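You operate a simulated robot arm through the tools that you are given. There is no shell and no other tool.

You are at the controls of a simulated robot arm. One attempt, no reset.

JOB
Park the closing head: oil it, slacken its thread and swing it back.
Fine: switch off first; brass button 3 times, blue wing tap closed, teal lever forward; free the blue head lever, swing the head back, lock the lever again.

It is judged by the outcome, as a careful person would: the job done as asked, and still so three seconds after it is handed in. It fails if anything else is knocked over, pushed out of place, dropped, spilled or broken.

ROBOT AND FRAMES
A 6-joint arm with a fingered hand, fixed in place. Base frame: the origin is on the floor under the middle of its stand, x ahead of it, y to its left, z up. Readings come in mm, degrees, newtons and seconds.
With the tool pointing down near the work surface it reaches from about 460 to 940 mm from the base axis. Its first joint turns from -166.0 to 166.0 degrees. Payload 5 kg.
The TCP is the grasp point between the finger pads, 43 mm short of the fingertips. In the tool frame z runs along the fingers and y along their closing line. The gripper opens to 144 mm; its body begins 50 mm behind the TCP. The gripper is a hand of 5 fingers: y runs from the thumb to the fingers, the wrist lies at [-21, -133, -233] in the tool frame.
Orientation is that of the tool frame in the base frame, as [roll, pitch, yaw] about the fixed x, y, z axes, in that order (R = Rz(yaw) Ry(pitch) Rx(roll)). With the fingers straight down and the wrist toward the robot, the tool's x, y and z point along [0, 1, 0], [1, 0, 0] and [0, 0, -1] of the base frame.

CONTROLS
- The arm moves only by the tool step_arm. Its arguments are lists of equal length, an entry for each row: "dp": the shift along the tool's x, y, z in mm, a list of three; "delta_rot": the turn, a rotation vector about the tool's x, y, z in degrees, a list of three. In form: {"dp": [[dx, dy, dz], ...], "delta_rot": [[rx, ry, rz], ...]}. A call has 1 to 20 rows; each row is the pose to reach, as a shift and turn from the pose commanded when the call began, along the tool's axes at that moment. Each row takes 0.2 s and may step no farther than 50 mm and 8.6 degrees from the row before; otherwise, the whole call is refused. A pose out of reach is approached as far as the arm can. The call stops where the force on the tool passes 90 N (or 10 N more than at its start, if that is more) or the arm is blocked; 0.2 s more then pass. In this call time passes only in rows, and 0.2 s behind the last. The reply holds the time, the measured pose of the TCP, the force on the tool along the base axes, the opening and the grip force, in the units named above and with some noise, with the torque about the TCP (base axes, N m) and any sound that the robot's microphone picked up.
- Cameras (640 x 400 px; columns grow to the right, rows downward): "scene" is fixed at [394, 495.8, 1680.7]; the picture's right is [-0.99, -0.13, 0.00], its down [-0.05, 0.36, -0.93] and it looks along [0.12, -0.93, -0.36] (base axes); focal length 357 px, centre (320, 200). "wrist" rides on the gripper at [86, -109, -168] in the tool frame; the picture's right is [-0.80, 0.28, -0.53], its down [-0.54, -0.73, 0.42] and it looks along [-0.27, 0.63, 0.73] (tool axes); focal length 275 px, centre (320, 200). There is no depth. A picture from a camera that has moved, and an enlarged one, comes with that camera's place and axes in the base frame and with its lens. The place of the scene camera against the robot may be out by one fixed shift of up to 12 mm in any direction.
- camera(camera): a new picture of that camera. No time passes.
- move_column(by): slides the trunk up (or, below 0, down) by that many mm; the arm rides with it, the base frame stays. It gives what a move gives, with no picture.
- move_fingers(index, middle, ring, little, thumb_bend, thumb_turn): sets how far each is bent, from 0 (flat) to 100 (curled in); at 30 the hand is open as for a grip, at 70 the pads meet at the TCP. One left out holds its place. A second passes; each finger stops where it meets its share of the squeeze, and holds until it gets a number again. It is the only way to open and close the hand. It gives what a move gives, with no picture; readings hold the bend of each and the force on index, middle, ring, little, thumb and palm. thumb_turn goes from beside the hand (0) to across from the fingers (100), as for a grip.
- zoom(camera, box): a new picture of the part [left, top, right, bottom] of that camera's present view, enlarged. No time passes.
- job_done(): hands the job in; it is judged then, once.

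Nothing tells you positions but the pictures and the camera data. Unless the task says otherwise, let go and move clear before handing in.

The tools are called after "Request:" as name(argument=value, ...) on one line, values as JSON. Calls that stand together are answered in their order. step_arm: Moves the arm, as the interface text tells. Its arguments: {"type":"object","properties":{"dp":{"type":"array","items":{"type":"array","items":{"type":"number"}}},"delta_rot":{"type":"array","items":{"type":"array","items":{"type":"number"}}}},"required":["dp","delta_rot"]} The other tools are called the same way: move_column (by) moves the trunk up or down; move_fingers (index, middle, ring, little, thumb_bend, thumb_turn) moves the fingers one by one; camera (camera) takes a picture; zoom (camera, box) takes an enlarged picture of a part of a camera's view; job_done () hands the job in.

At the start:

```text
time_s: 0.0
eef_pos: [230.7, -293.2, 1534.3]
ee_rot: [179.9, 0.0, 89.9]
force: [0.6, 0.4, 0.0]
wrist_torque: [-0.01, 0.02, -0.01]
finger_gap: 143.6
finger_force: 0.1
shape: jaw
bend: [30.0, 30.0, 30.0, 30.0, 30.0, 98.0]
finger forces: [0.0, 0.0, 0.0, 0.0, 0.0, 0.0]
trunk travel left (down, up): [-525.0, 65.0]
```

scene: 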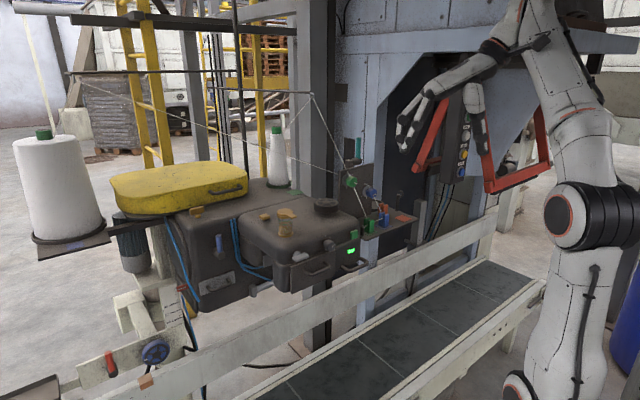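
wrist: 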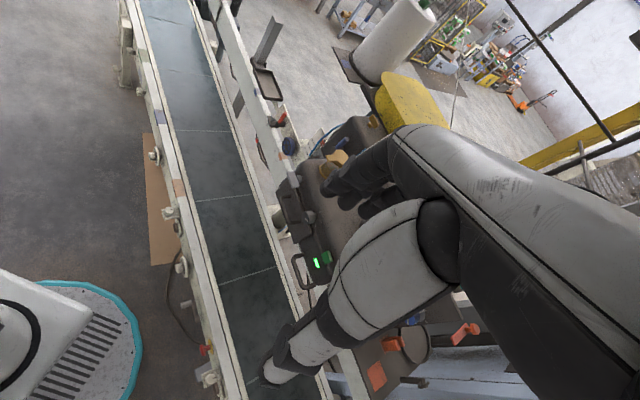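

I see a bag-closing sewing head (dark body, yellow cover) beside a conveyor, with the arm raised to the right. I'll look closer at the head and its controls before moving anything.

Request:
zoom(camera="scene", box=[160, 160, 320, 260])

Request:
zoom(camera="scene", box=[260, 180, 420, 280])

Request:
zoom(camera="scene", box=[80, 200, 240, 300])

Request:
zoom(camera="scene", box=[60, 280, 220, 380])

Request:
zoom(camera="scene", box=[330, 150, 430, 250])

Request:
zoom(camera="wrist", box=[240, 100, 400, 200])

Request:
zoom(camera="wrist", box=[240, 180, 500, 400])

```text
4.00 times, centred on (240, 210) of scene
camera zoom: at [394.0, 495.8, 1680.7], right [-0.99, -0.13, 0.0], down [-0.05, 0.36, -0.93], along [0.12, -0.93, -0.36], focal length 1428 px, centre (640, 160)
```

zoom: 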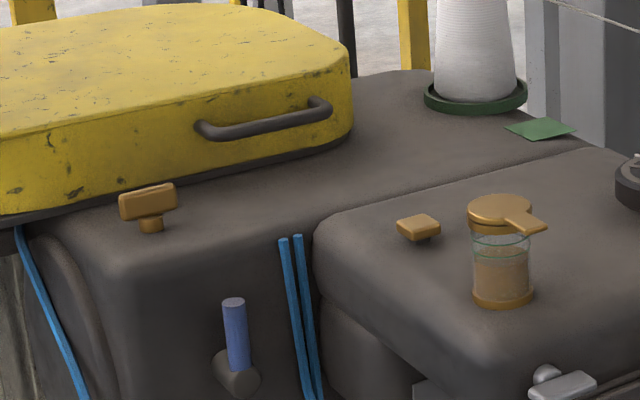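

```text
4.00 times, centred on (340, 230) of scene
camera zoom: at [394.0, 495.8, 1680.7], right [-0.99, -0.13, 0.0], down [-0.05, 0.36, -0.93], along [0.12, -0.93, -0.36], focal length 1428 px, centre (240, 80)
```

zoom: 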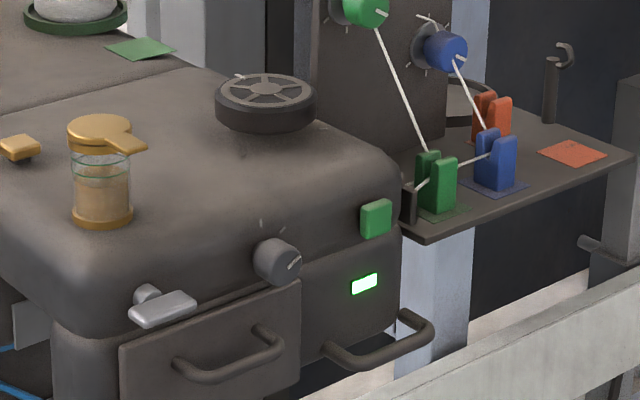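

```text
4.00 times, centred on (160, 250) of scene
camera zoom: at [394.0, 495.8, 1680.7], right [-0.99, -0.13, 0.0], down [-0.05, 0.36, -0.93], along [0.12, -0.93, -0.36], focal length 1428 px, centre (960, 0)
```

zoom: 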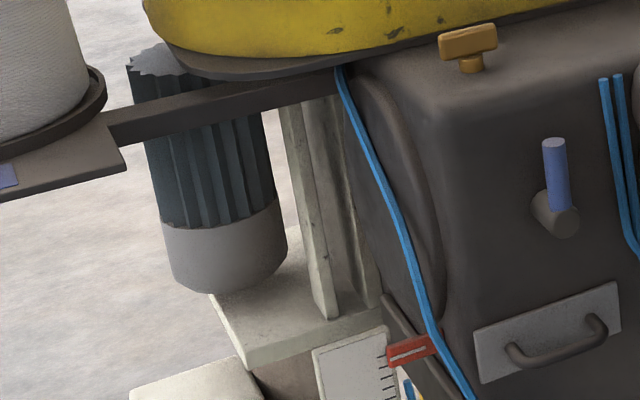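

```text
4.00 times, centred on (140, 330) of scene
camera zoom: at [394.0, 495.8, 1680.7], right [-0.99, -0.13, 0.0], down [-0.05, 0.36, -0.93], along [0.12, -0.93, -0.36], focal length 1428 px, centre (1040, -320)
```

zoom: 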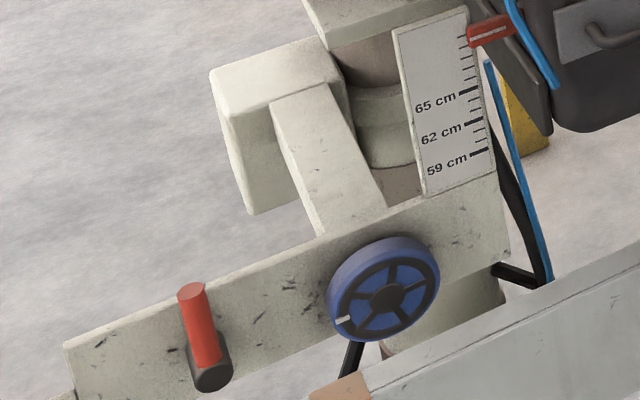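

```text
4.00 times, centred on (380, 200) of scene
camera zoom: at [394.0, 495.8, 1680.7], right [-0.99, -0.13, 0.0], down [-0.05, 0.36, -0.93], along [0.12, -0.93, -0.36], focal length 1428 px, centre (80, 200)
```

zoom: 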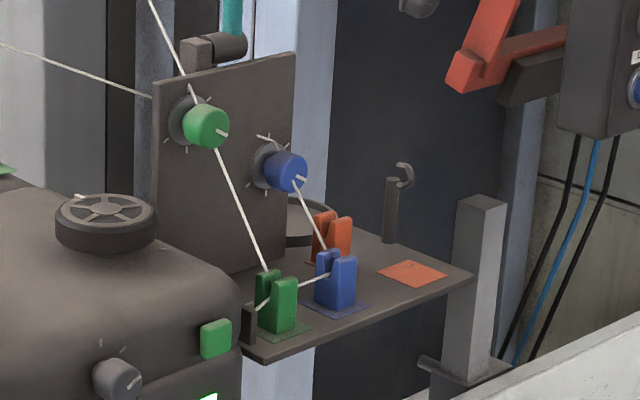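

```text
4.00 times, centred on (320, 150) of wrist
camera zoom: at [121.7, -208.3, 1701.9], right [0.28, -0.8, 0.53], down [-0.73, -0.54, -0.42], along [0.63, -0.27, -0.73], focal length 1101 px, centre (320, 400)
```

zoom: 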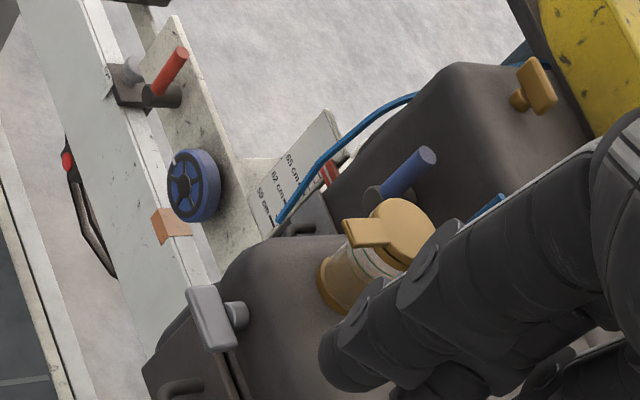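

```text
1.82 times, centred on (370, 290) of wrist
camera zoom: at [121.7, -208.3, 1701.9], right [0.28, -0.8, 0.53], down [-0.73, -0.54, -0.42], along [0.63, -0.27, -0.73], focal length 500 px, centre (229, 36)
```

zoom: 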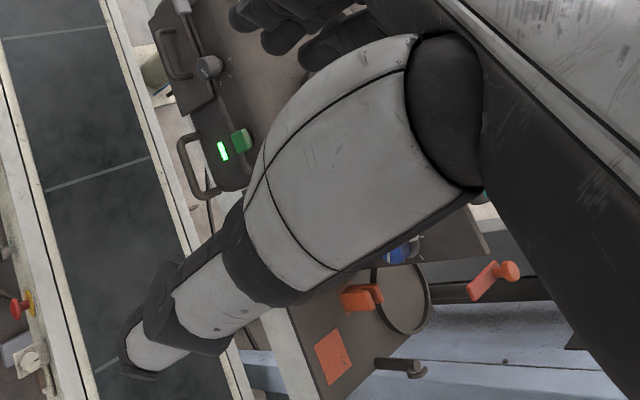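

The head has a green button and lit lamp, a small brass button beside a brass-lidded oil glass, a brass wing piece, a blue lever on its side and a teal lever behind the tension plate. I'll look at the control box and the rest for the switch and the blue wing tap.

Request:
zoom(camera="scene", box=[400, 80, 560, 200])

Request:
zoom(camera="scene", box=[320, 120, 400, 170])

Request:
zoom(camera="scene", box=[180, 190, 260, 240])

Request:
zoom(camera="scene", box=[260, 240, 360, 300])

Request:
zoom(camera="scene", box=[0, 140, 160, 260])

Request:
zoom(camera="wrist", box=[80, 60, 240, 200])

Request:
zoom(camera="wrist", box=[100, 180, 260, 400])

Request:
zoom(camera="scene", box=[0, 280, 160, 400])

```text
3.33 times, centred on (480, 140) of scene
camera zoom: at [394.0, 495.8, 1680.7], right [-0.99, -0.13, 0.0], down [-0.05, 0.36, -0.93], along [0.12, -0.93, -0.36], focal length 1190 px, centre (-213, 400)
```

zoom: 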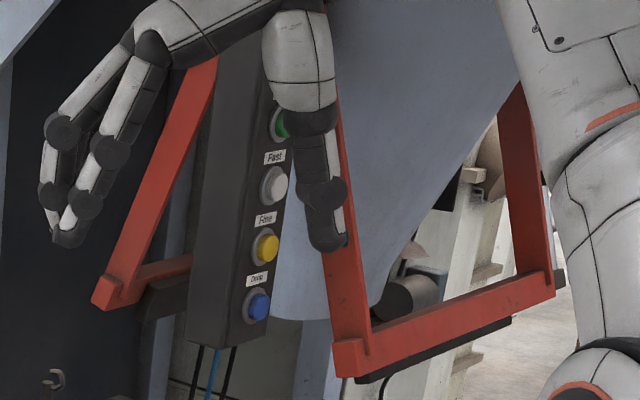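

```text
8.00 times, centred on (360, 145) of scene
camera zoom: at [394.0, 495.8, 1680.7], right [-0.99, -0.13, 0.0], down [-0.05, 0.36, -0.93], along [0.12, -0.93, -0.36], focal length 2855 px, centre (0, 640)
```

zoom: 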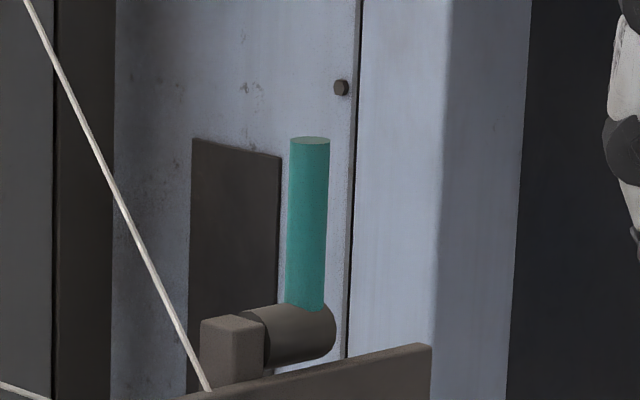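

```text
8.00 times, centred on (220, 215) of scene
camera zoom: at [394.0, 495.8, 1680.7], right [-0.99, -0.13, 0.0], down [-0.05, 0.36, -0.93], along [0.12, -0.93, -0.36], focal length 2855 px, centre (1120, 80)
```

zoom: 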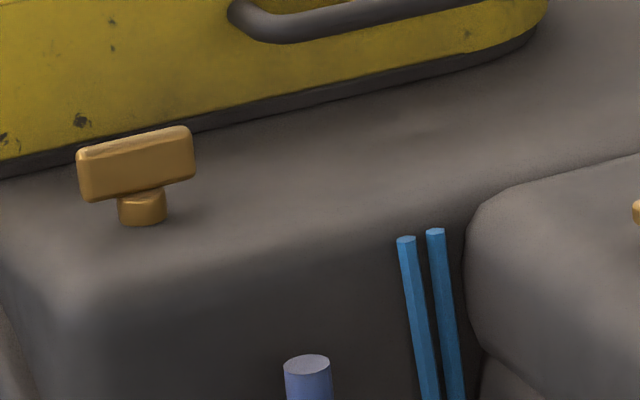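

```text
6.40 times, centred on (310, 270) of scene
camera zoom: at [394.0, 495.8, 1680.7], right [-0.99, -0.13, 0.0], down [-0.05, 0.36, -0.93], along [0.12, -0.93, -0.36], focal length 2284 px, centre (384, -248)
```

zoom: 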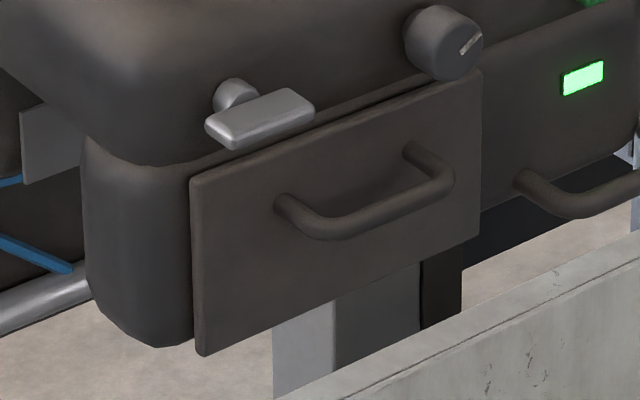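

```text
3.33 times, centred on (80, 200) of scene
camera zoom: at [394.0, 495.8, 1680.7], right [-0.99, -0.13, 0.0], down [-0.05, 0.36, -0.93], along [0.12, -0.93, -0.36], focal length 1190 px, centre (1120, 200)
```

zoom: 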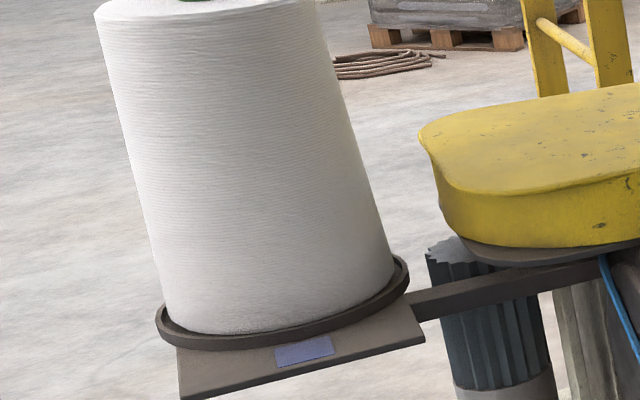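

```text
2.86 times, centred on (160, 130) of wrist
camera zoom: at [121.7, -208.3, 1701.9], right [0.28, -0.8, 0.53], down [-0.73, -0.54, -0.42], along [0.63, -0.27, -0.73], focal length 786 px, centre (777, 400)
```

zoom: 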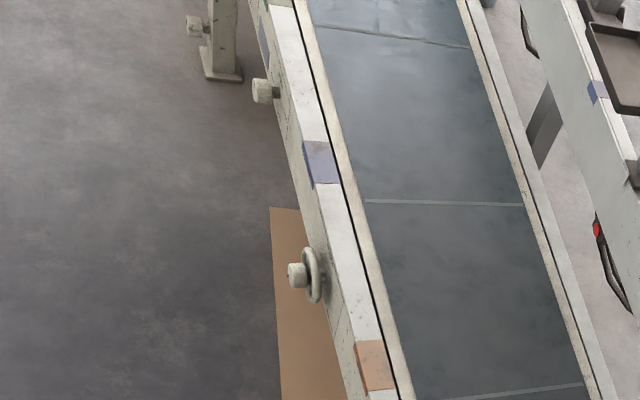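

```text
1.82 times, centred on (180, 290) of wrist
camera zoom: at [121.7, -208.3, 1701.9], right [0.28, -0.8, 0.53], down [-0.73, -0.54, -0.42], along [0.63, -0.27, -0.73], focal length 500 px, centre (574, 36)
```

zoom: 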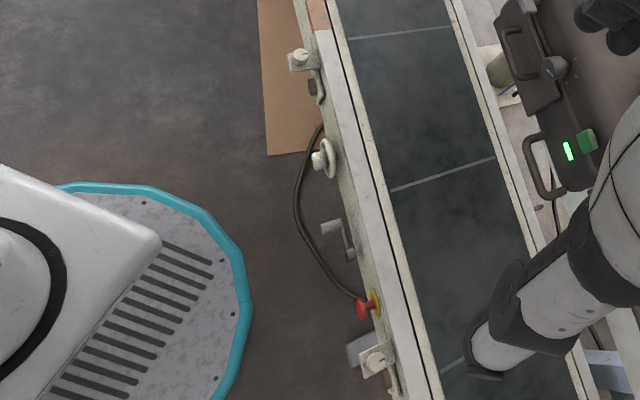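

```text
3.33 times, centred on (80, 340) of scene
camera zoom: at [394.0, 495.8, 1680.7], right [-0.99, -0.13, 0.0], down [-0.05, 0.36, -0.93], along [0.12, -0.93, -0.36], focal length 1190 px, centre (1120, -267)
```

zoom: 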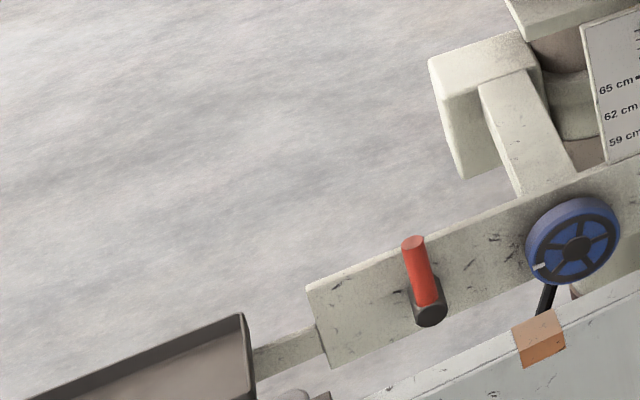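

The head's lamp comes out near (423, -457, 1155), the blue lever tip near (808, -399, 1210), the oil-glass lid near (598, -361, 1315) and the brass wing near (886, -440, 1269). I haven't found the blue wing tap yet, so I'll pull the hand back and turn it to look around the head with the wrist camera.

Request:
step_arm(dp=[[20, 0, 0], [40, 0, 0], [60, 0, 0], [80, 0, 0], [100, 0, 0], [120, 0, 0], [140, 0, 0], [150, 0, 0]], delta_rot=[[0, 0, 7], [0, 0, 14], [0, 0, 21], [0, 0, 28], [0, 0, 35], [0, 0, 42], [0, 0, 49], [0, 0, 56]])

Request:
camera(camera="wrist")

Request:
camera(camera="scene")

```text
time_s: 1.5
eef_pos: [186.7, -240.4, 1512.1]
ee_rot: [-175.5, -1.1, 30.5]
force: [-0.2, 0.8, 1.4]
wrist_torque: [-0.04, 0.01, -0.01]
finger_gap: 143.6
finger_force: 0.1
shape: jaw
bend: [30.0, 30.0, 30.0, 30.0, 30.0, 98.0]
finger forces: [0.1, 0.1, 0.0, 0.0, 0.0, 0.0]
trunk travel left (down, up): [-525.0, 65.0]
stopped in row 7: the arm was blocked; the commanded pose is now the measured one
```

```text
taken
camera wrist: at [209.7, -117.7, 1689.9], right [-0.53, -0.69, 0.49], down [-0.85, 0.38, -0.38], along [0.07, -0.62, -0.78], focal length 275 px, centre (320, 200)
```

wrist: 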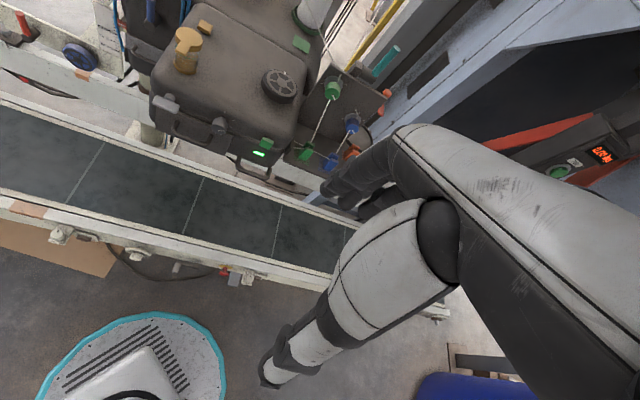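

```text
taken
```

scene: 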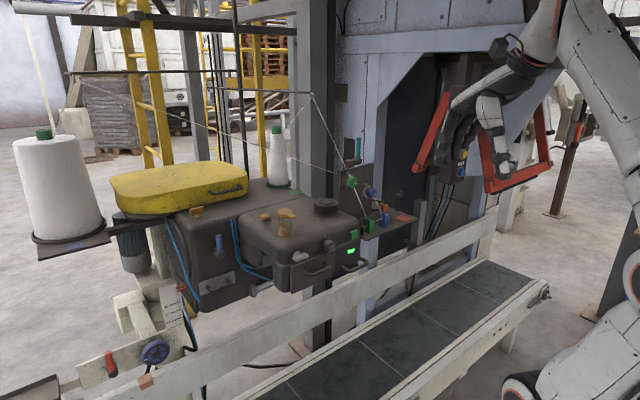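

The arm got blocked near its own limit, but this view shows the head, the tension plate and teal lever well. I'll zoom into it.

Request:
zoom(camera="wrist", box=[130, 0, 290, 100])

Request:
zoom(camera="wrist", box=[220, 80, 380, 180])

Request:
zoom(camera="wrist", box=[290, 20, 450, 120])

Request:
zoom(camera="wrist", box=[0, 0, 160, 100])

Request:
zoom(camera="wrist", box=[140, 80, 260, 160])

Request:
zoom(camera="wrist", box=[150, 220, 310, 320])

Request:
zoom(camera="wrist", box=[500, 100, 640, 200])

```text
4.00 times, centred on (210, 50) of wrist
camera zoom: at [209.7, -117.7, 1689.9], right [-0.53, -0.69, 0.49], down [-0.85, 0.38, -0.38], along [0.07, -0.62, -0.78], focal length 1101 px, centre (760, 800)
```

zoom: 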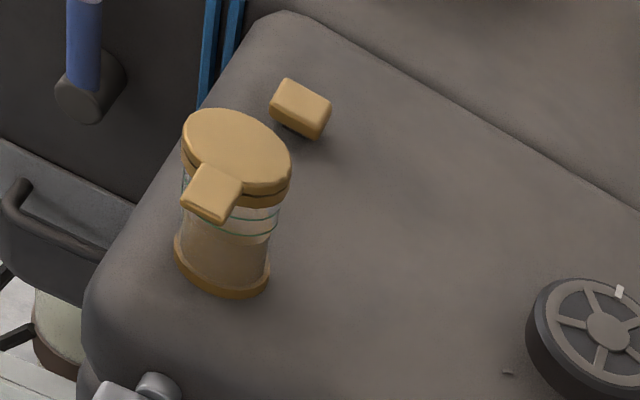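

```text
4.00 times, centred on (300, 130) of wrist
camera zoom: at [209.7, -117.7, 1689.9], right [-0.53, -0.69, 0.49], down [-0.85, 0.38, -0.38], along [0.07, -0.62, -0.78], focal length 1101 px, centre (400, 480)
```

zoom: 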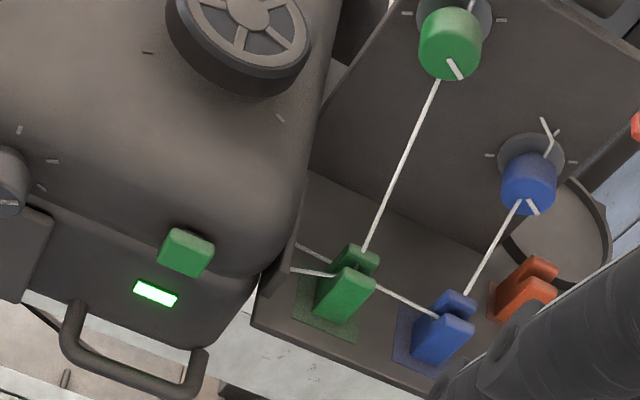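

```text
4.00 times, centred on (370, 70) of wrist
camera zoom: at [209.7, -117.7, 1689.9], right [-0.53, -0.69, 0.49], down [-0.85, 0.38, -0.38], along [0.07, -0.62, -0.78], focal length 1101 px, centre (120, 720)
```

zoom: 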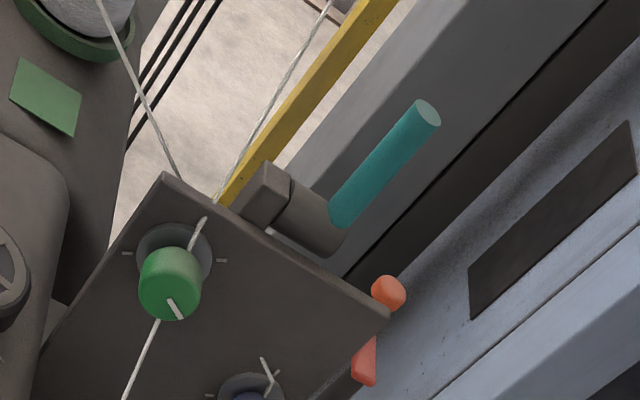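

```text
4.00 times, centred on (80, 50) of wrist
camera zoom: at [209.7, -117.7, 1689.9], right [-0.53, -0.69, 0.49], down [-0.85, 0.38, -0.38], along [0.07, -0.62, -0.78], focal length 1101 px, centre (1280, 800)
```

zoom: 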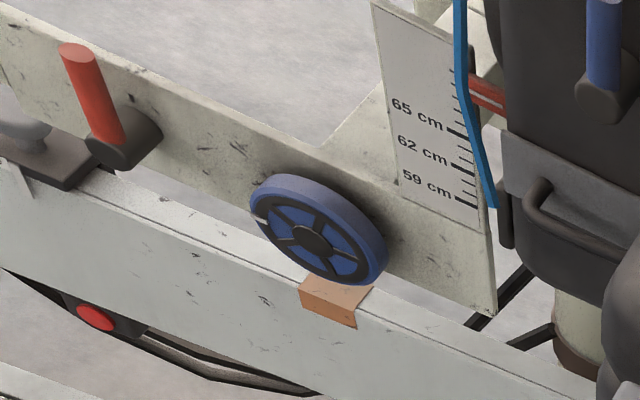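

```text
5.00 times, centred on (200, 120) of wrist
camera zoom: at [209.7, -117.7, 1689.9], right [-0.53, -0.69, 0.49], down [-0.85, 0.38, -0.38], along [0.07, -0.62, -0.78], focal length 1376 px, centre (920, 600)
```

zoom: 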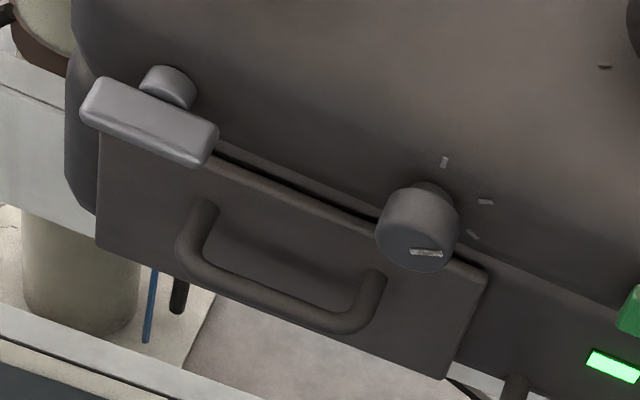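

```text
4.00 times, centred on (230, 270) of wrist
camera zoom: at [209.7, -117.7, 1689.9], right [-0.53, -0.69, 0.49], down [-0.85, 0.38, -0.38], along [0.07, -0.62, -0.78], focal length 1101 px, centre (680, -80)
```

zoom: 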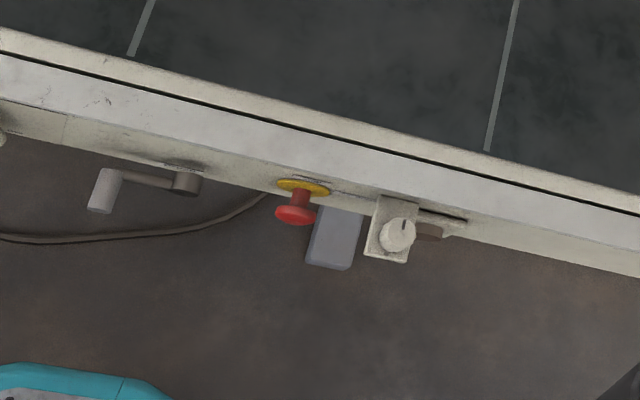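

```text
4.00 times, centred on (570, 150) of wrist
camera zoom: at [209.7, -117.7, 1689.9], right [-0.53, -0.69, 0.49], down [-0.85, 0.38, -0.38], along [0.07, -0.62, -0.78], focal length 1101 px, centre (-680, 400)
```

zoom: 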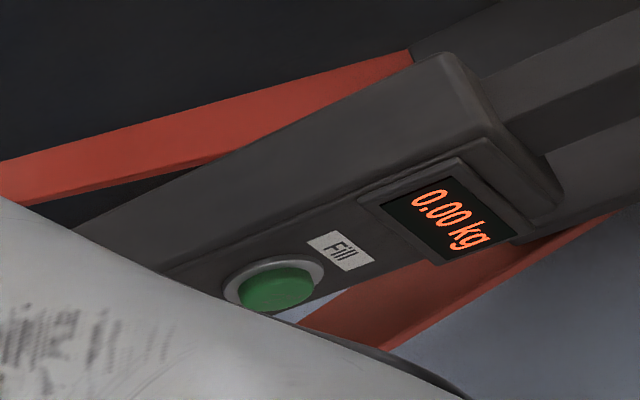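

The machine sits turned about 48° in the base frame, its front facing the robot, and the teal lever stands upright near (417, -668, 1386–1456). I'll keep searching for the blue wing tap in both views.

Request:
zoom(camera="scene", box=[180, 240, 300, 320])

Request:
zoom(camera="scene", box=[330, 150, 450, 230])

Request:
zoom(camera="scene", box=[240, 110, 360, 200])

Request:
zoom(camera="scene", box=[420, 90, 580, 200])

Request:
zoom(camera="wrist", box=[300, 100, 420, 220])

Request:
zoom(camera="wrist", box=[100, 0, 180, 50])

```text
5.00 times, centred on (240, 280) of scene
camera zoom: at [394.0, 495.8, 1680.7], right [-0.99, -0.13, 0.0], down [-0.05, 0.36, -0.93], along [0.12, -0.93, -0.36], focal length 1784 px, centre (720, -200)
```

zoom: 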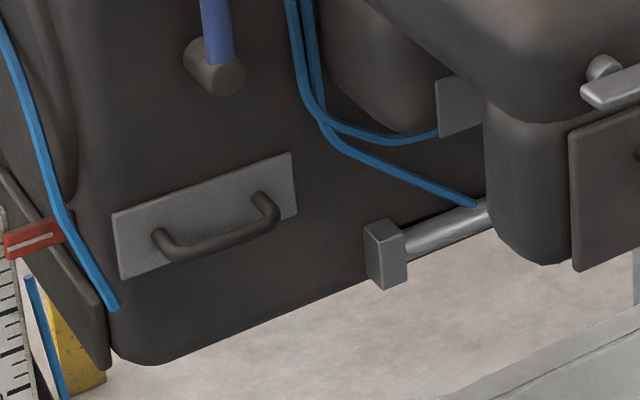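

```text
5.00 times, centred on (390, 190) of scene
camera zoom: at [394.0, 495.8, 1680.7], right [-0.99, -0.13, 0.0], down [-0.05, 0.36, -0.93], along [0.12, -0.93, -0.36], focal length 1784 px, centre (-30, 250)
```

zoom: 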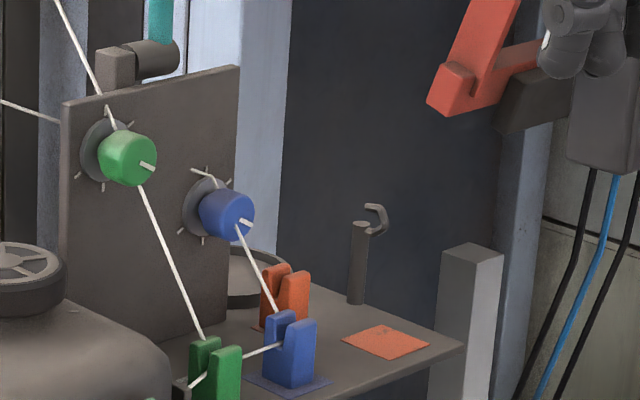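

```text
4.44 times, centred on (300, 155) of scene
camera zoom: at [394.0, 495.8, 1680.7], right [-0.99, -0.13, 0.0], down [-0.05, 0.36, -0.93], along [0.12, -0.93, -0.36], focal length 1586 px, centre (409, 400)
```

zoom: 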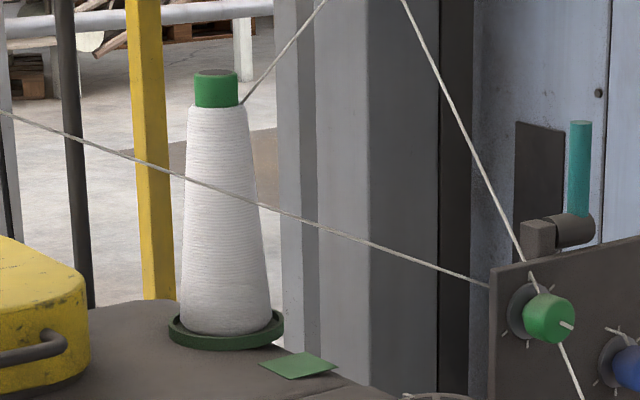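

```text
3.64 times, centred on (500, 145) of scene
camera zoom: at [394.0, 495.8, 1680.7], right [-0.99, -0.13, 0.0], down [-0.05, 0.36, -0.93], along [0.12, -0.93, -0.36], focal length 1298 px, centre (-334, 400)
```

zoom: 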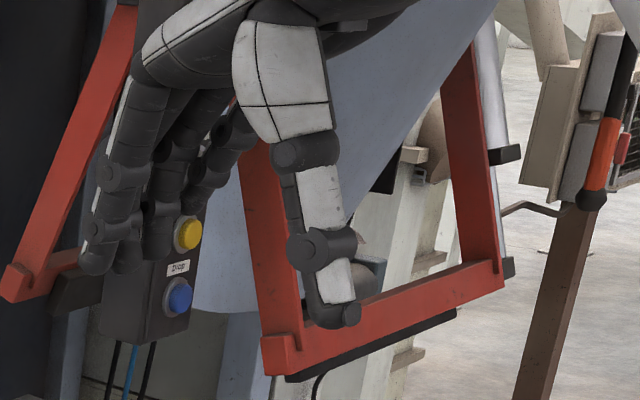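

```text
3.33 times, centred on (360, 160) of wrist
camera zoom: at [209.7, -117.7, 1689.9], right [-0.53, -0.69, 0.49], down [-0.85, 0.38, -0.38], along [0.07, -0.62, -0.78], focal length 918 px, centre (187, 333)
```

zoom: 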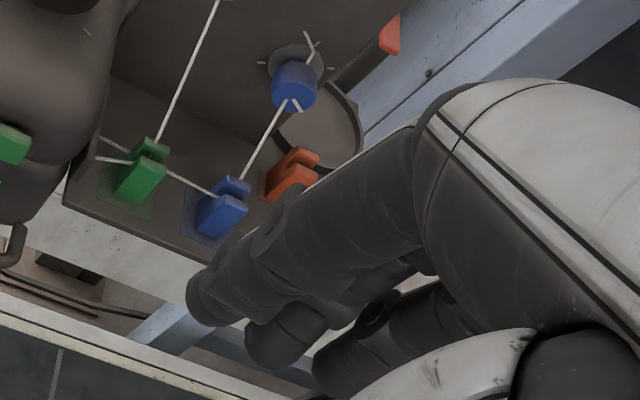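

```text
8.00 times, centred on (140, 25) of wrist
camera zoom: at [209.7, -117.7, 1689.9], right [-0.53, -0.69, 0.49], down [-0.85, 0.38, -0.38], along [0.07, -0.62, -0.78], focal length 2202 px, centre (1760, 1600)
```

zoom: 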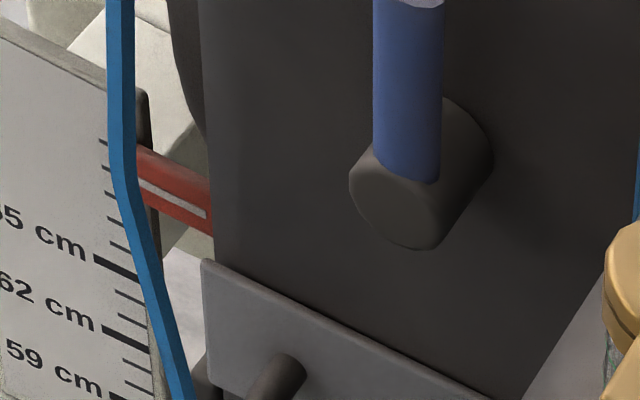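

The blue wing tap isn't in any view so far. An orange wing sits on the frame behind the tension plate and that spot is hidden, so I'll move the wrist camera closer and higher to see behind the plate.

Request:
step_arm(dp=[[5, 38, -8], [11, 75, -16], [16, 113, -24], [22, 151, -32], [27, 188, -40], [32, 226, -40], [38, 264, -40], [43, 301, -40], [49, 339, -40], [54, 377, -40]], delta_rot=[[0, 0, -4], [-1, 0, -8], [-1, 0, -12], [-2, 0, -16], [-2, 0, -20], [-3, 0, -24], [-3, 0, -28], [-4, 0, -32], [-4, 0, -36], [-4.5, 0, -40]])

Request:
camera(camera="wrist")

```text
time_s: 3.7
eef_pos: [402.0, -479.3, 1468.0]
ee_rot: [178.8, -2.2, 68.4]
force: [0.0, 0.1, -0.5]
wrist_torque: [-0.03, -0.03, 0.0]
finger_gap: 143.8
finger_force: 0.0
shape: jaw
bend: [30.0, 30.0, 30.0, 30.0, 30.0, 98.0]
finger forces: [0.1, 0.1, 0.0, 0.0, 0.0, 0.0]
out of reach, approached as far as the arm can: row 7, 8, 9, 10
trunk travel left (down, up): [-525.0, 65.0]
```

```text
taken
camera wrist: at [327.3, -365.5, 1637.4], right [-0.05, -0.86, 0.51], down [-0.86, -0.23, -0.46], along [0.51, -0.46, -0.73], focal length 275 px, centre (320, 200)
```

wrist: 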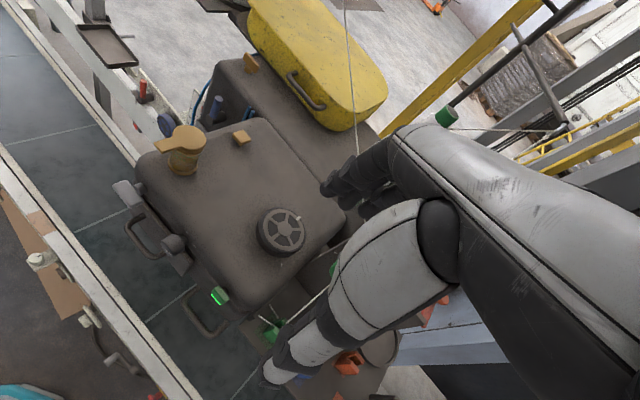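

This view is too low and the hand hides the plate. I'll raise the trunk and turn the hand clockwise so the area behind the plate falls in the clear left half.

Request:
move_column(by=60)

Request:
step_arm(dp=[[0, 0, 0], [0, 0, 0], [0, 0, 0], [0, 0, 0], [0, 0, 0], [0, 0, 0]], delta_rot=[[0, 0, 8], [0, 0, 16], [0, 0, 24], [0, 0, 32], [0, 0, 40], [0, 0, 48]])

Request:
camera(camera="wrist")

```text
time_s: 4.7
eef_pos: [402.7, -479.3, 1528.6]
ee_rot: [178.8, -2.3, 68.5]
force: [0.3, 0.5, 0.2]
wrist_torque: [-0.01, 0.03, 0.01]
finger_gap: 144.1
finger_force: 0.0
shape: jaw
bend: [30.0, 30.0, 30.0, 30.0, 30.0, 98.0]
finger forces: [0.0, 0.1, 0.1, 0.0, 0.1, 0.0]
trunk travel left (down, up): [-585.0, 5.0]
```

```text
time_s: 6.1
eef_pos: [402.1, -479.7, 1529.0]
ee_rot: [-179.1, -2.5, 20.2]
force: [0.1, -0.7, -0.2]
wrist_torque: [0.01, -0.01, 0.02]
finger_gap: 143.8
finger_force: 0.1
shape: jaw
bend: [30.0, 30.0, 30.0, 30.0, 30.0, 98.0]
finger forces: [0.1, 0.0, 0.1, 0.0, 0.0, 0.0]
trunk travel left (down, up): [-585.0, 5.0]
```

```text
taken
camera wrist: at [440.1, -354.4, 1701.2], right [-0.67, -0.56, 0.5], down [-0.75, 0.51, -0.43], along [-0.01, -0.66, -0.75], focal length 275 px, centre (320, 200)
```

wrist: 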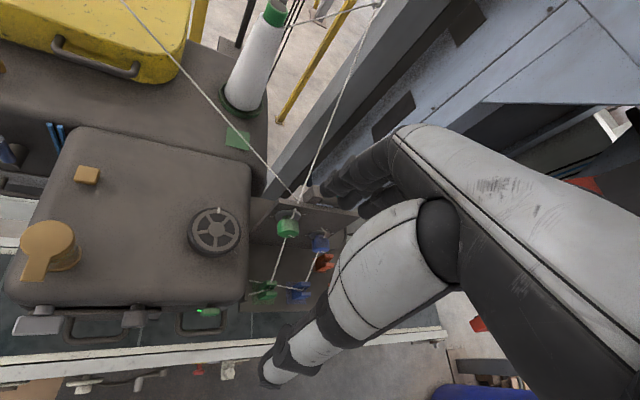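

The fingers still hide the teal lever and wall; turning a little more and shifting back should clear it.

Request:
step_arm(dp=[[-15, 0, 0], [-30, 0, 0], [-45, 0, 0], [-60, 0, 0]], delta_rot=[[0, 0, 7], [0, 0, 14], [0, 0, 21], [0, 0, 28]])

Request:
camera(camera="wrist")

Request:
camera(camera="scene")

```text
time_s: 7.1
eef_pos: [344.9, -499.7, 1525.1]
ee_rot: [-178.1, -1.7, -7.8]
force: [0.2, -0.8, 0.5]
wrist_torque: [-0.01, 0.01, 0.01]
finger_gap: 143.9
finger_force: 0.1
shape: jaw
bend: [30.0, 30.0, 30.0, 30.0, 30.0, 98.0]
finger forces: [0.0, 0.1, 0.0, 0.1, 0.0, 0.0]
trunk travel left (down, up): [-585.0, 5.0]
```

```text
taken
camera wrist: at [440.6, -410.4, 1699.9], right [-0.84, -0.19, 0.5], down [-0.43, 0.8, -0.41], along [-0.32, -0.56, -0.76], focal length 275 px, centre (320, 200)
```

wrist: 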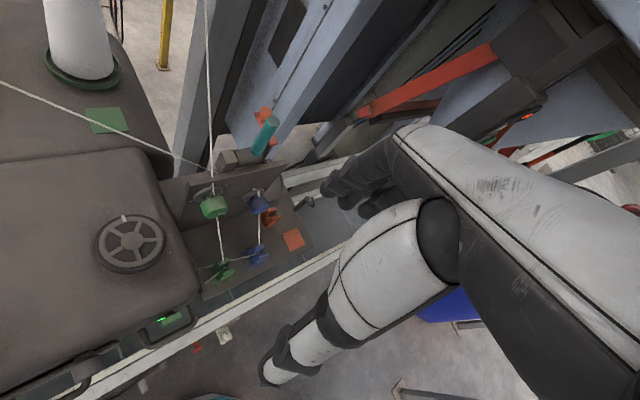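

```text
taken
```

scene: 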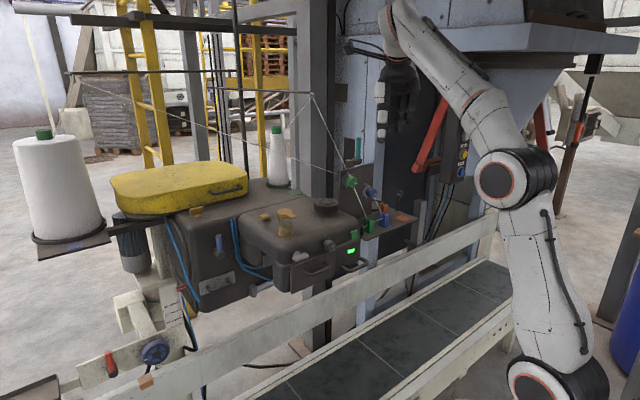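

Request:
zoom(camera="wrist", box=[160, 80, 320, 180])

Request:
zoom(camera="wrist", box=[160, 160, 320, 260])

Request:
zoom(camera="wrist", box=[280, 60, 400, 160])

Request:
zoom(camera="wrist", box=[60, 180, 220, 340])

Request:
zoom(camera="wrist", box=[480, 60, 640, 220])

```text
4.00 times, centred on (240, 130) of wrist
camera zoom: at [440.6, -410.4, 1699.9], right [-0.84, -0.19, 0.5], down [-0.43, 0.8, -0.41], along [-0.32, -0.56, -0.76], focal length 1101 px, centre (640, 480)
```

zoom: 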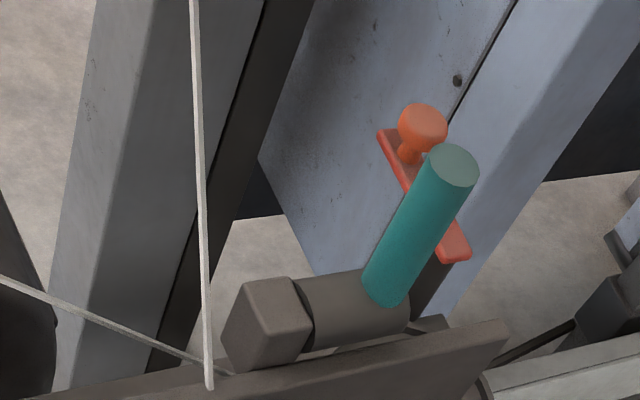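

```text
4.00 times, centred on (240, 210) of wrist
camera zoom: at [440.6, -410.4, 1699.9], right [-0.84, -0.19, 0.5], down [-0.43, 0.8, -0.41], along [-0.32, -0.56, -0.76], focal length 1101 px, centre (640, 160)
```

zoom: 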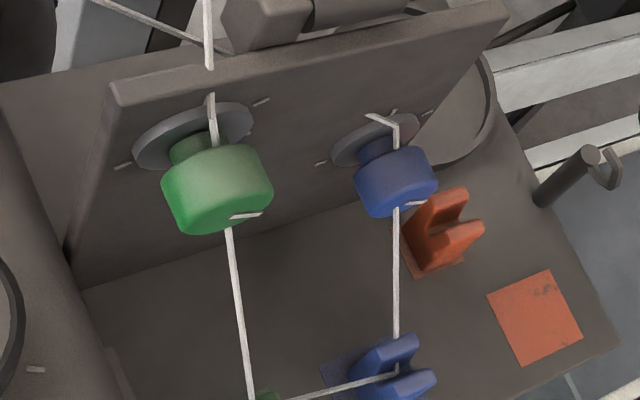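

```text
4.00 times, centred on (340, 110) of wrist
camera zoom: at [440.6, -410.4, 1699.9], right [-0.84, -0.19, 0.5], down [-0.43, 0.8, -0.41], along [-0.32, -0.56, -0.76], focal length 1101 px, centre (240, 560)
```

zoom: 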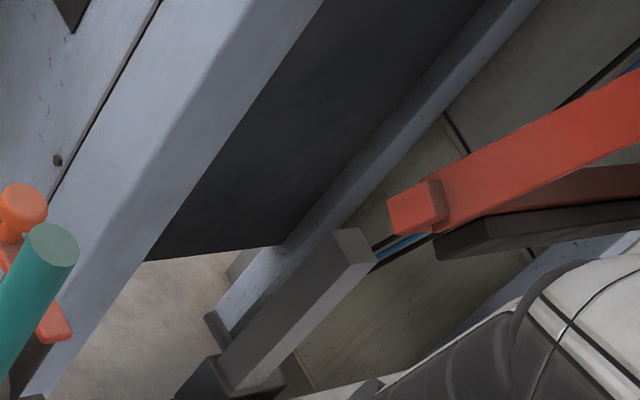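

```text
2.50 times, centred on (140, 260) of wrist
camera zoom: at [440.6, -410.4, 1699.9], right [-0.84, -0.19, 0.5], down [-0.43, 0.8, -0.41], along [-0.32, -0.56, -0.76], focal length 688 px, centre (770, 50)
```

zoom: 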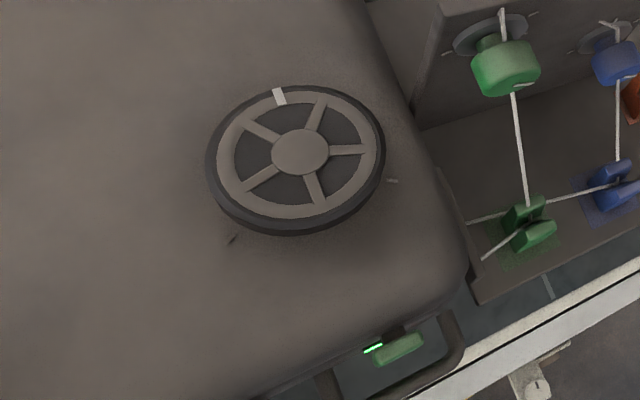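

```text
2.50 times, centred on (560, 140) of wrist
camera zoom: at [440.6, -410.4, 1699.9], right [-0.84, -0.19, 0.5], down [-0.43, 0.8, -0.41], along [-0.32, -0.56, -0.76], focal length 688 px, centre (-280, 350)
```

zoom: 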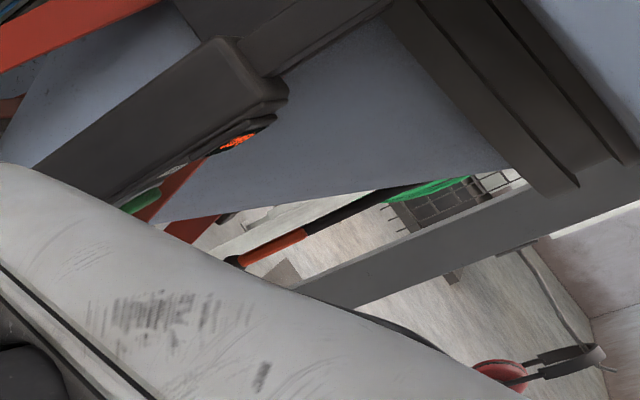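

The orange thing is a red hook on the wall, not a tap. I'll swing the hand round to look along the head's right end and underneath for the blue wing tap.

Request:
step_arm(dp=[[-3, 4, 0], [-6, 8, 0], [-9, 12, 0], [-12, 16, 0], [-15, 20, 0], [-18, 24, 0], [-21, 28, 0], [-24, 32, 0], [-27, 36, 0], [-30, 40, 0], [-33, 44, 0], [-36, 48, 0], [-39, 52, 0], [-42, 56, 0], [-45, 60, 0], [-48, 64, 0], [-52, 66, 0], [-56, 68, 0]], delta_rot=[[0, 0, -7.9], [0, 0, -15.8], [0, 0, -23.7], [0, 0, -31.6], [0, 0, -39.5], [0, 0, -47.4], [0, 0, -55.3], [0, 0, -63.2], [0, 0, -71.1], [0, 0, -79], [0, 0, -86.9], [0, 0, -94.8], [0, 0, -102.7], [0, 0, -110.6], [0, 0, -118.5], [0, 0, -126.4], [0, 0, -134.3], [0, 0, -142]])

Request:
camera(camera="wrist")

```text
time_s: 10.9
eef_pos: [332.8, -464.0, 1384.2]
ee_rot: [177.7, 0.7, 131.9]
force: [0.0, -0.3, 0.6]
wrist_torque: [-0.02, -0.09, -0.01]
finger_gap: 143.9
finger_force: 0.0
shape: jaw
bend: [30.0, 30.0, 30.0, 30.0, 30.0, 98.0]
finger forces: [0.0, 0.0, 0.0, 0.1, 0.0, 0.0]
out of reach, approached as far as the arm can: row 9, 10, 11, 12, 13, 14, 15, 16, 17, 18
trunk travel left (down, up): [-585.0, 5.0]
```

```text
taken
camera wrist: at [189.3, -477.0, 1547.6], right [0.72, -0.41, 0.55], down [-0.16, -0.88, -0.45], along [0.67, 0.23, -0.7], focal length 275 px, centre (320, 200)
```

wrist: 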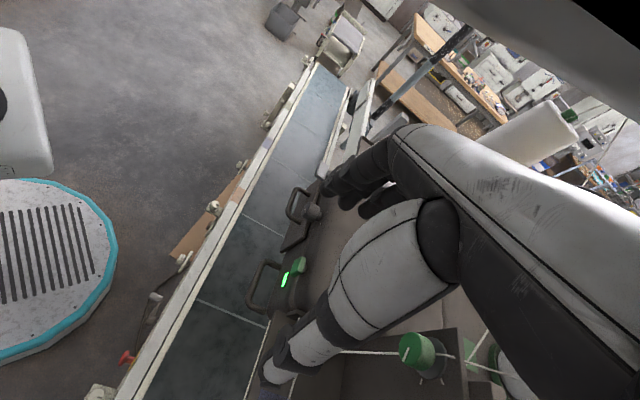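

The thumb and fingers block much of the wrist view, so I'll fold the thumb aside and curl the other fingers into a pointing hand, which I need for pressing buttons anyway.

Request:
move_fingers(index=0, middle=100, ring=100, little=100, thumb_bend=30, thumb_turn=0)

Request:
camera(camera="wrist")

Request:
camera(camera="scene")

```text
time_s: 11.9
eef_pos: [333.8, -464.3, 1386.1]
ee_rot: [177.7, 0.6, 131.9]
force: [-0.3, 0.0, -0.1]
wrist_torque: [-0.03, 0.03, 0.02]
finger_gap: 220.7
finger_force: 0.0
shape: fingers
bend: [0.0, 100.0, 100.0, 100.0, 30.0, 0.0]
finger forces: [0.1, 0.1, 0.0, 0.1, 0.1, 0.0]
trunk travel left (down, up): [-585.0, 5.0]
```

```text
taken
camera wrist: at [188.6, -476.9, 1547.9], right [0.72, -0.41, 0.55], down [-0.16, -0.88, -0.45], along [0.67, 0.23, -0.7], focal length 275 px, centre (320, 200)
```

wrist: 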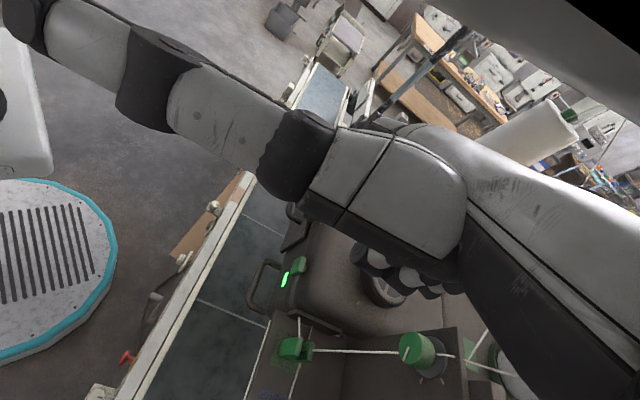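

```text
taken
```

scene: 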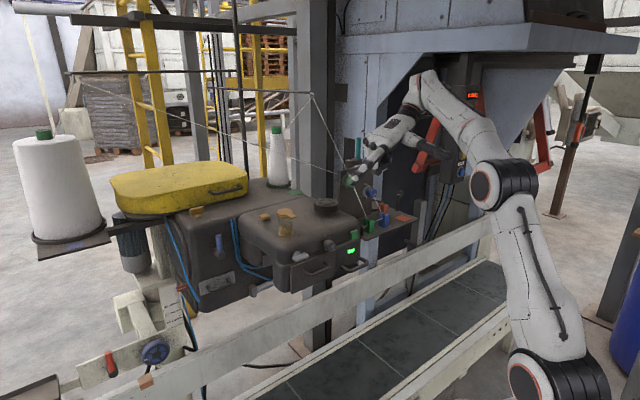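

The head's right end is now visible below the hand; I'll zoom in there.

Request:
zoom(camera="wrist", box=[230, 200, 390, 300])

Request:
zoom(camera="wrist", box=[240, 290, 480, 400])

Request:
zoom(camera="scene", box=[330, 90, 450, 200])

Request:
zoom(camera="wrist", box=[100, 180, 260, 400])

```text
4.00 times, centred on (310, 250) of wrist
camera zoom: at [188.6, -476.9, 1547.9], right [0.72, -0.41, 0.55], down [-0.16, -0.88, -0.45], along [0.67, 0.23, -0.7], focal length 1101 px, centre (360, 0)
```

zoom: 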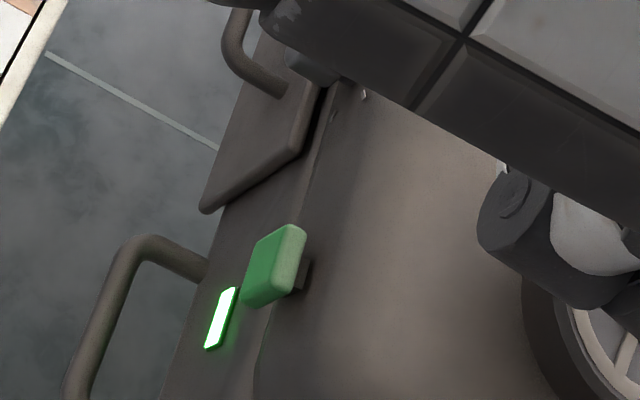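

```text
2.67 times, centred on (360, 345) of wrist
camera zoom: at [188.6, -476.9, 1547.9], right [0.72, -0.41, 0.55], down [-0.16, -0.88, -0.45], along [0.67, 0.23, -0.7], focal length 734 px, centre (213, -187)
```

zoom: 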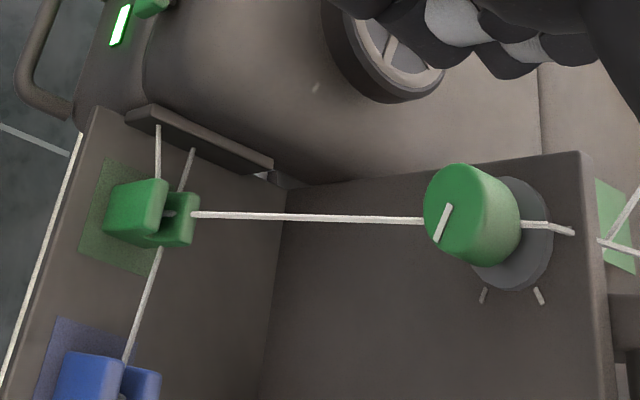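

```text
3.64 times, centred on (390, 145) of scene
camera zoom: at [394.0, 495.8, 1680.7], right [-0.99, -0.13, 0.0], down [-0.05, 0.36, -0.93], along [0.12, -0.93, -0.36], focal length 1298 px, centre (66, 400)
```

zoom: 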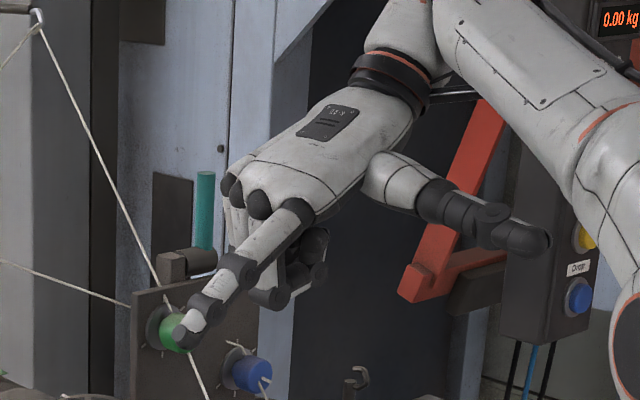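

```text
1.82 times, centred on (180, 290) of wrist
camera zoom: at [188.6, -476.9, 1547.9], right [0.72, -0.41, 0.55], down [-0.16, -0.88, -0.45], along [0.67, 0.23, -0.7], focal length 500 px, centre (574, 36)
```

zoom: 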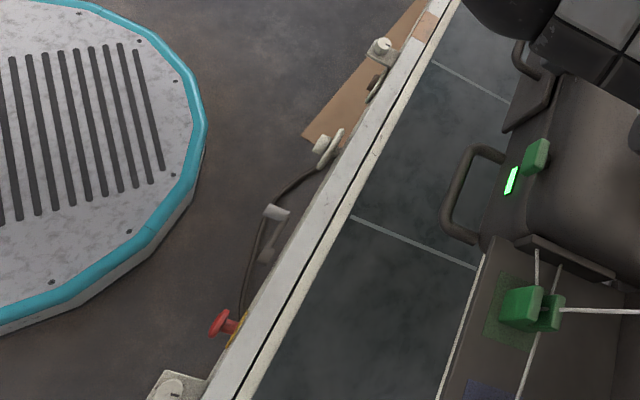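

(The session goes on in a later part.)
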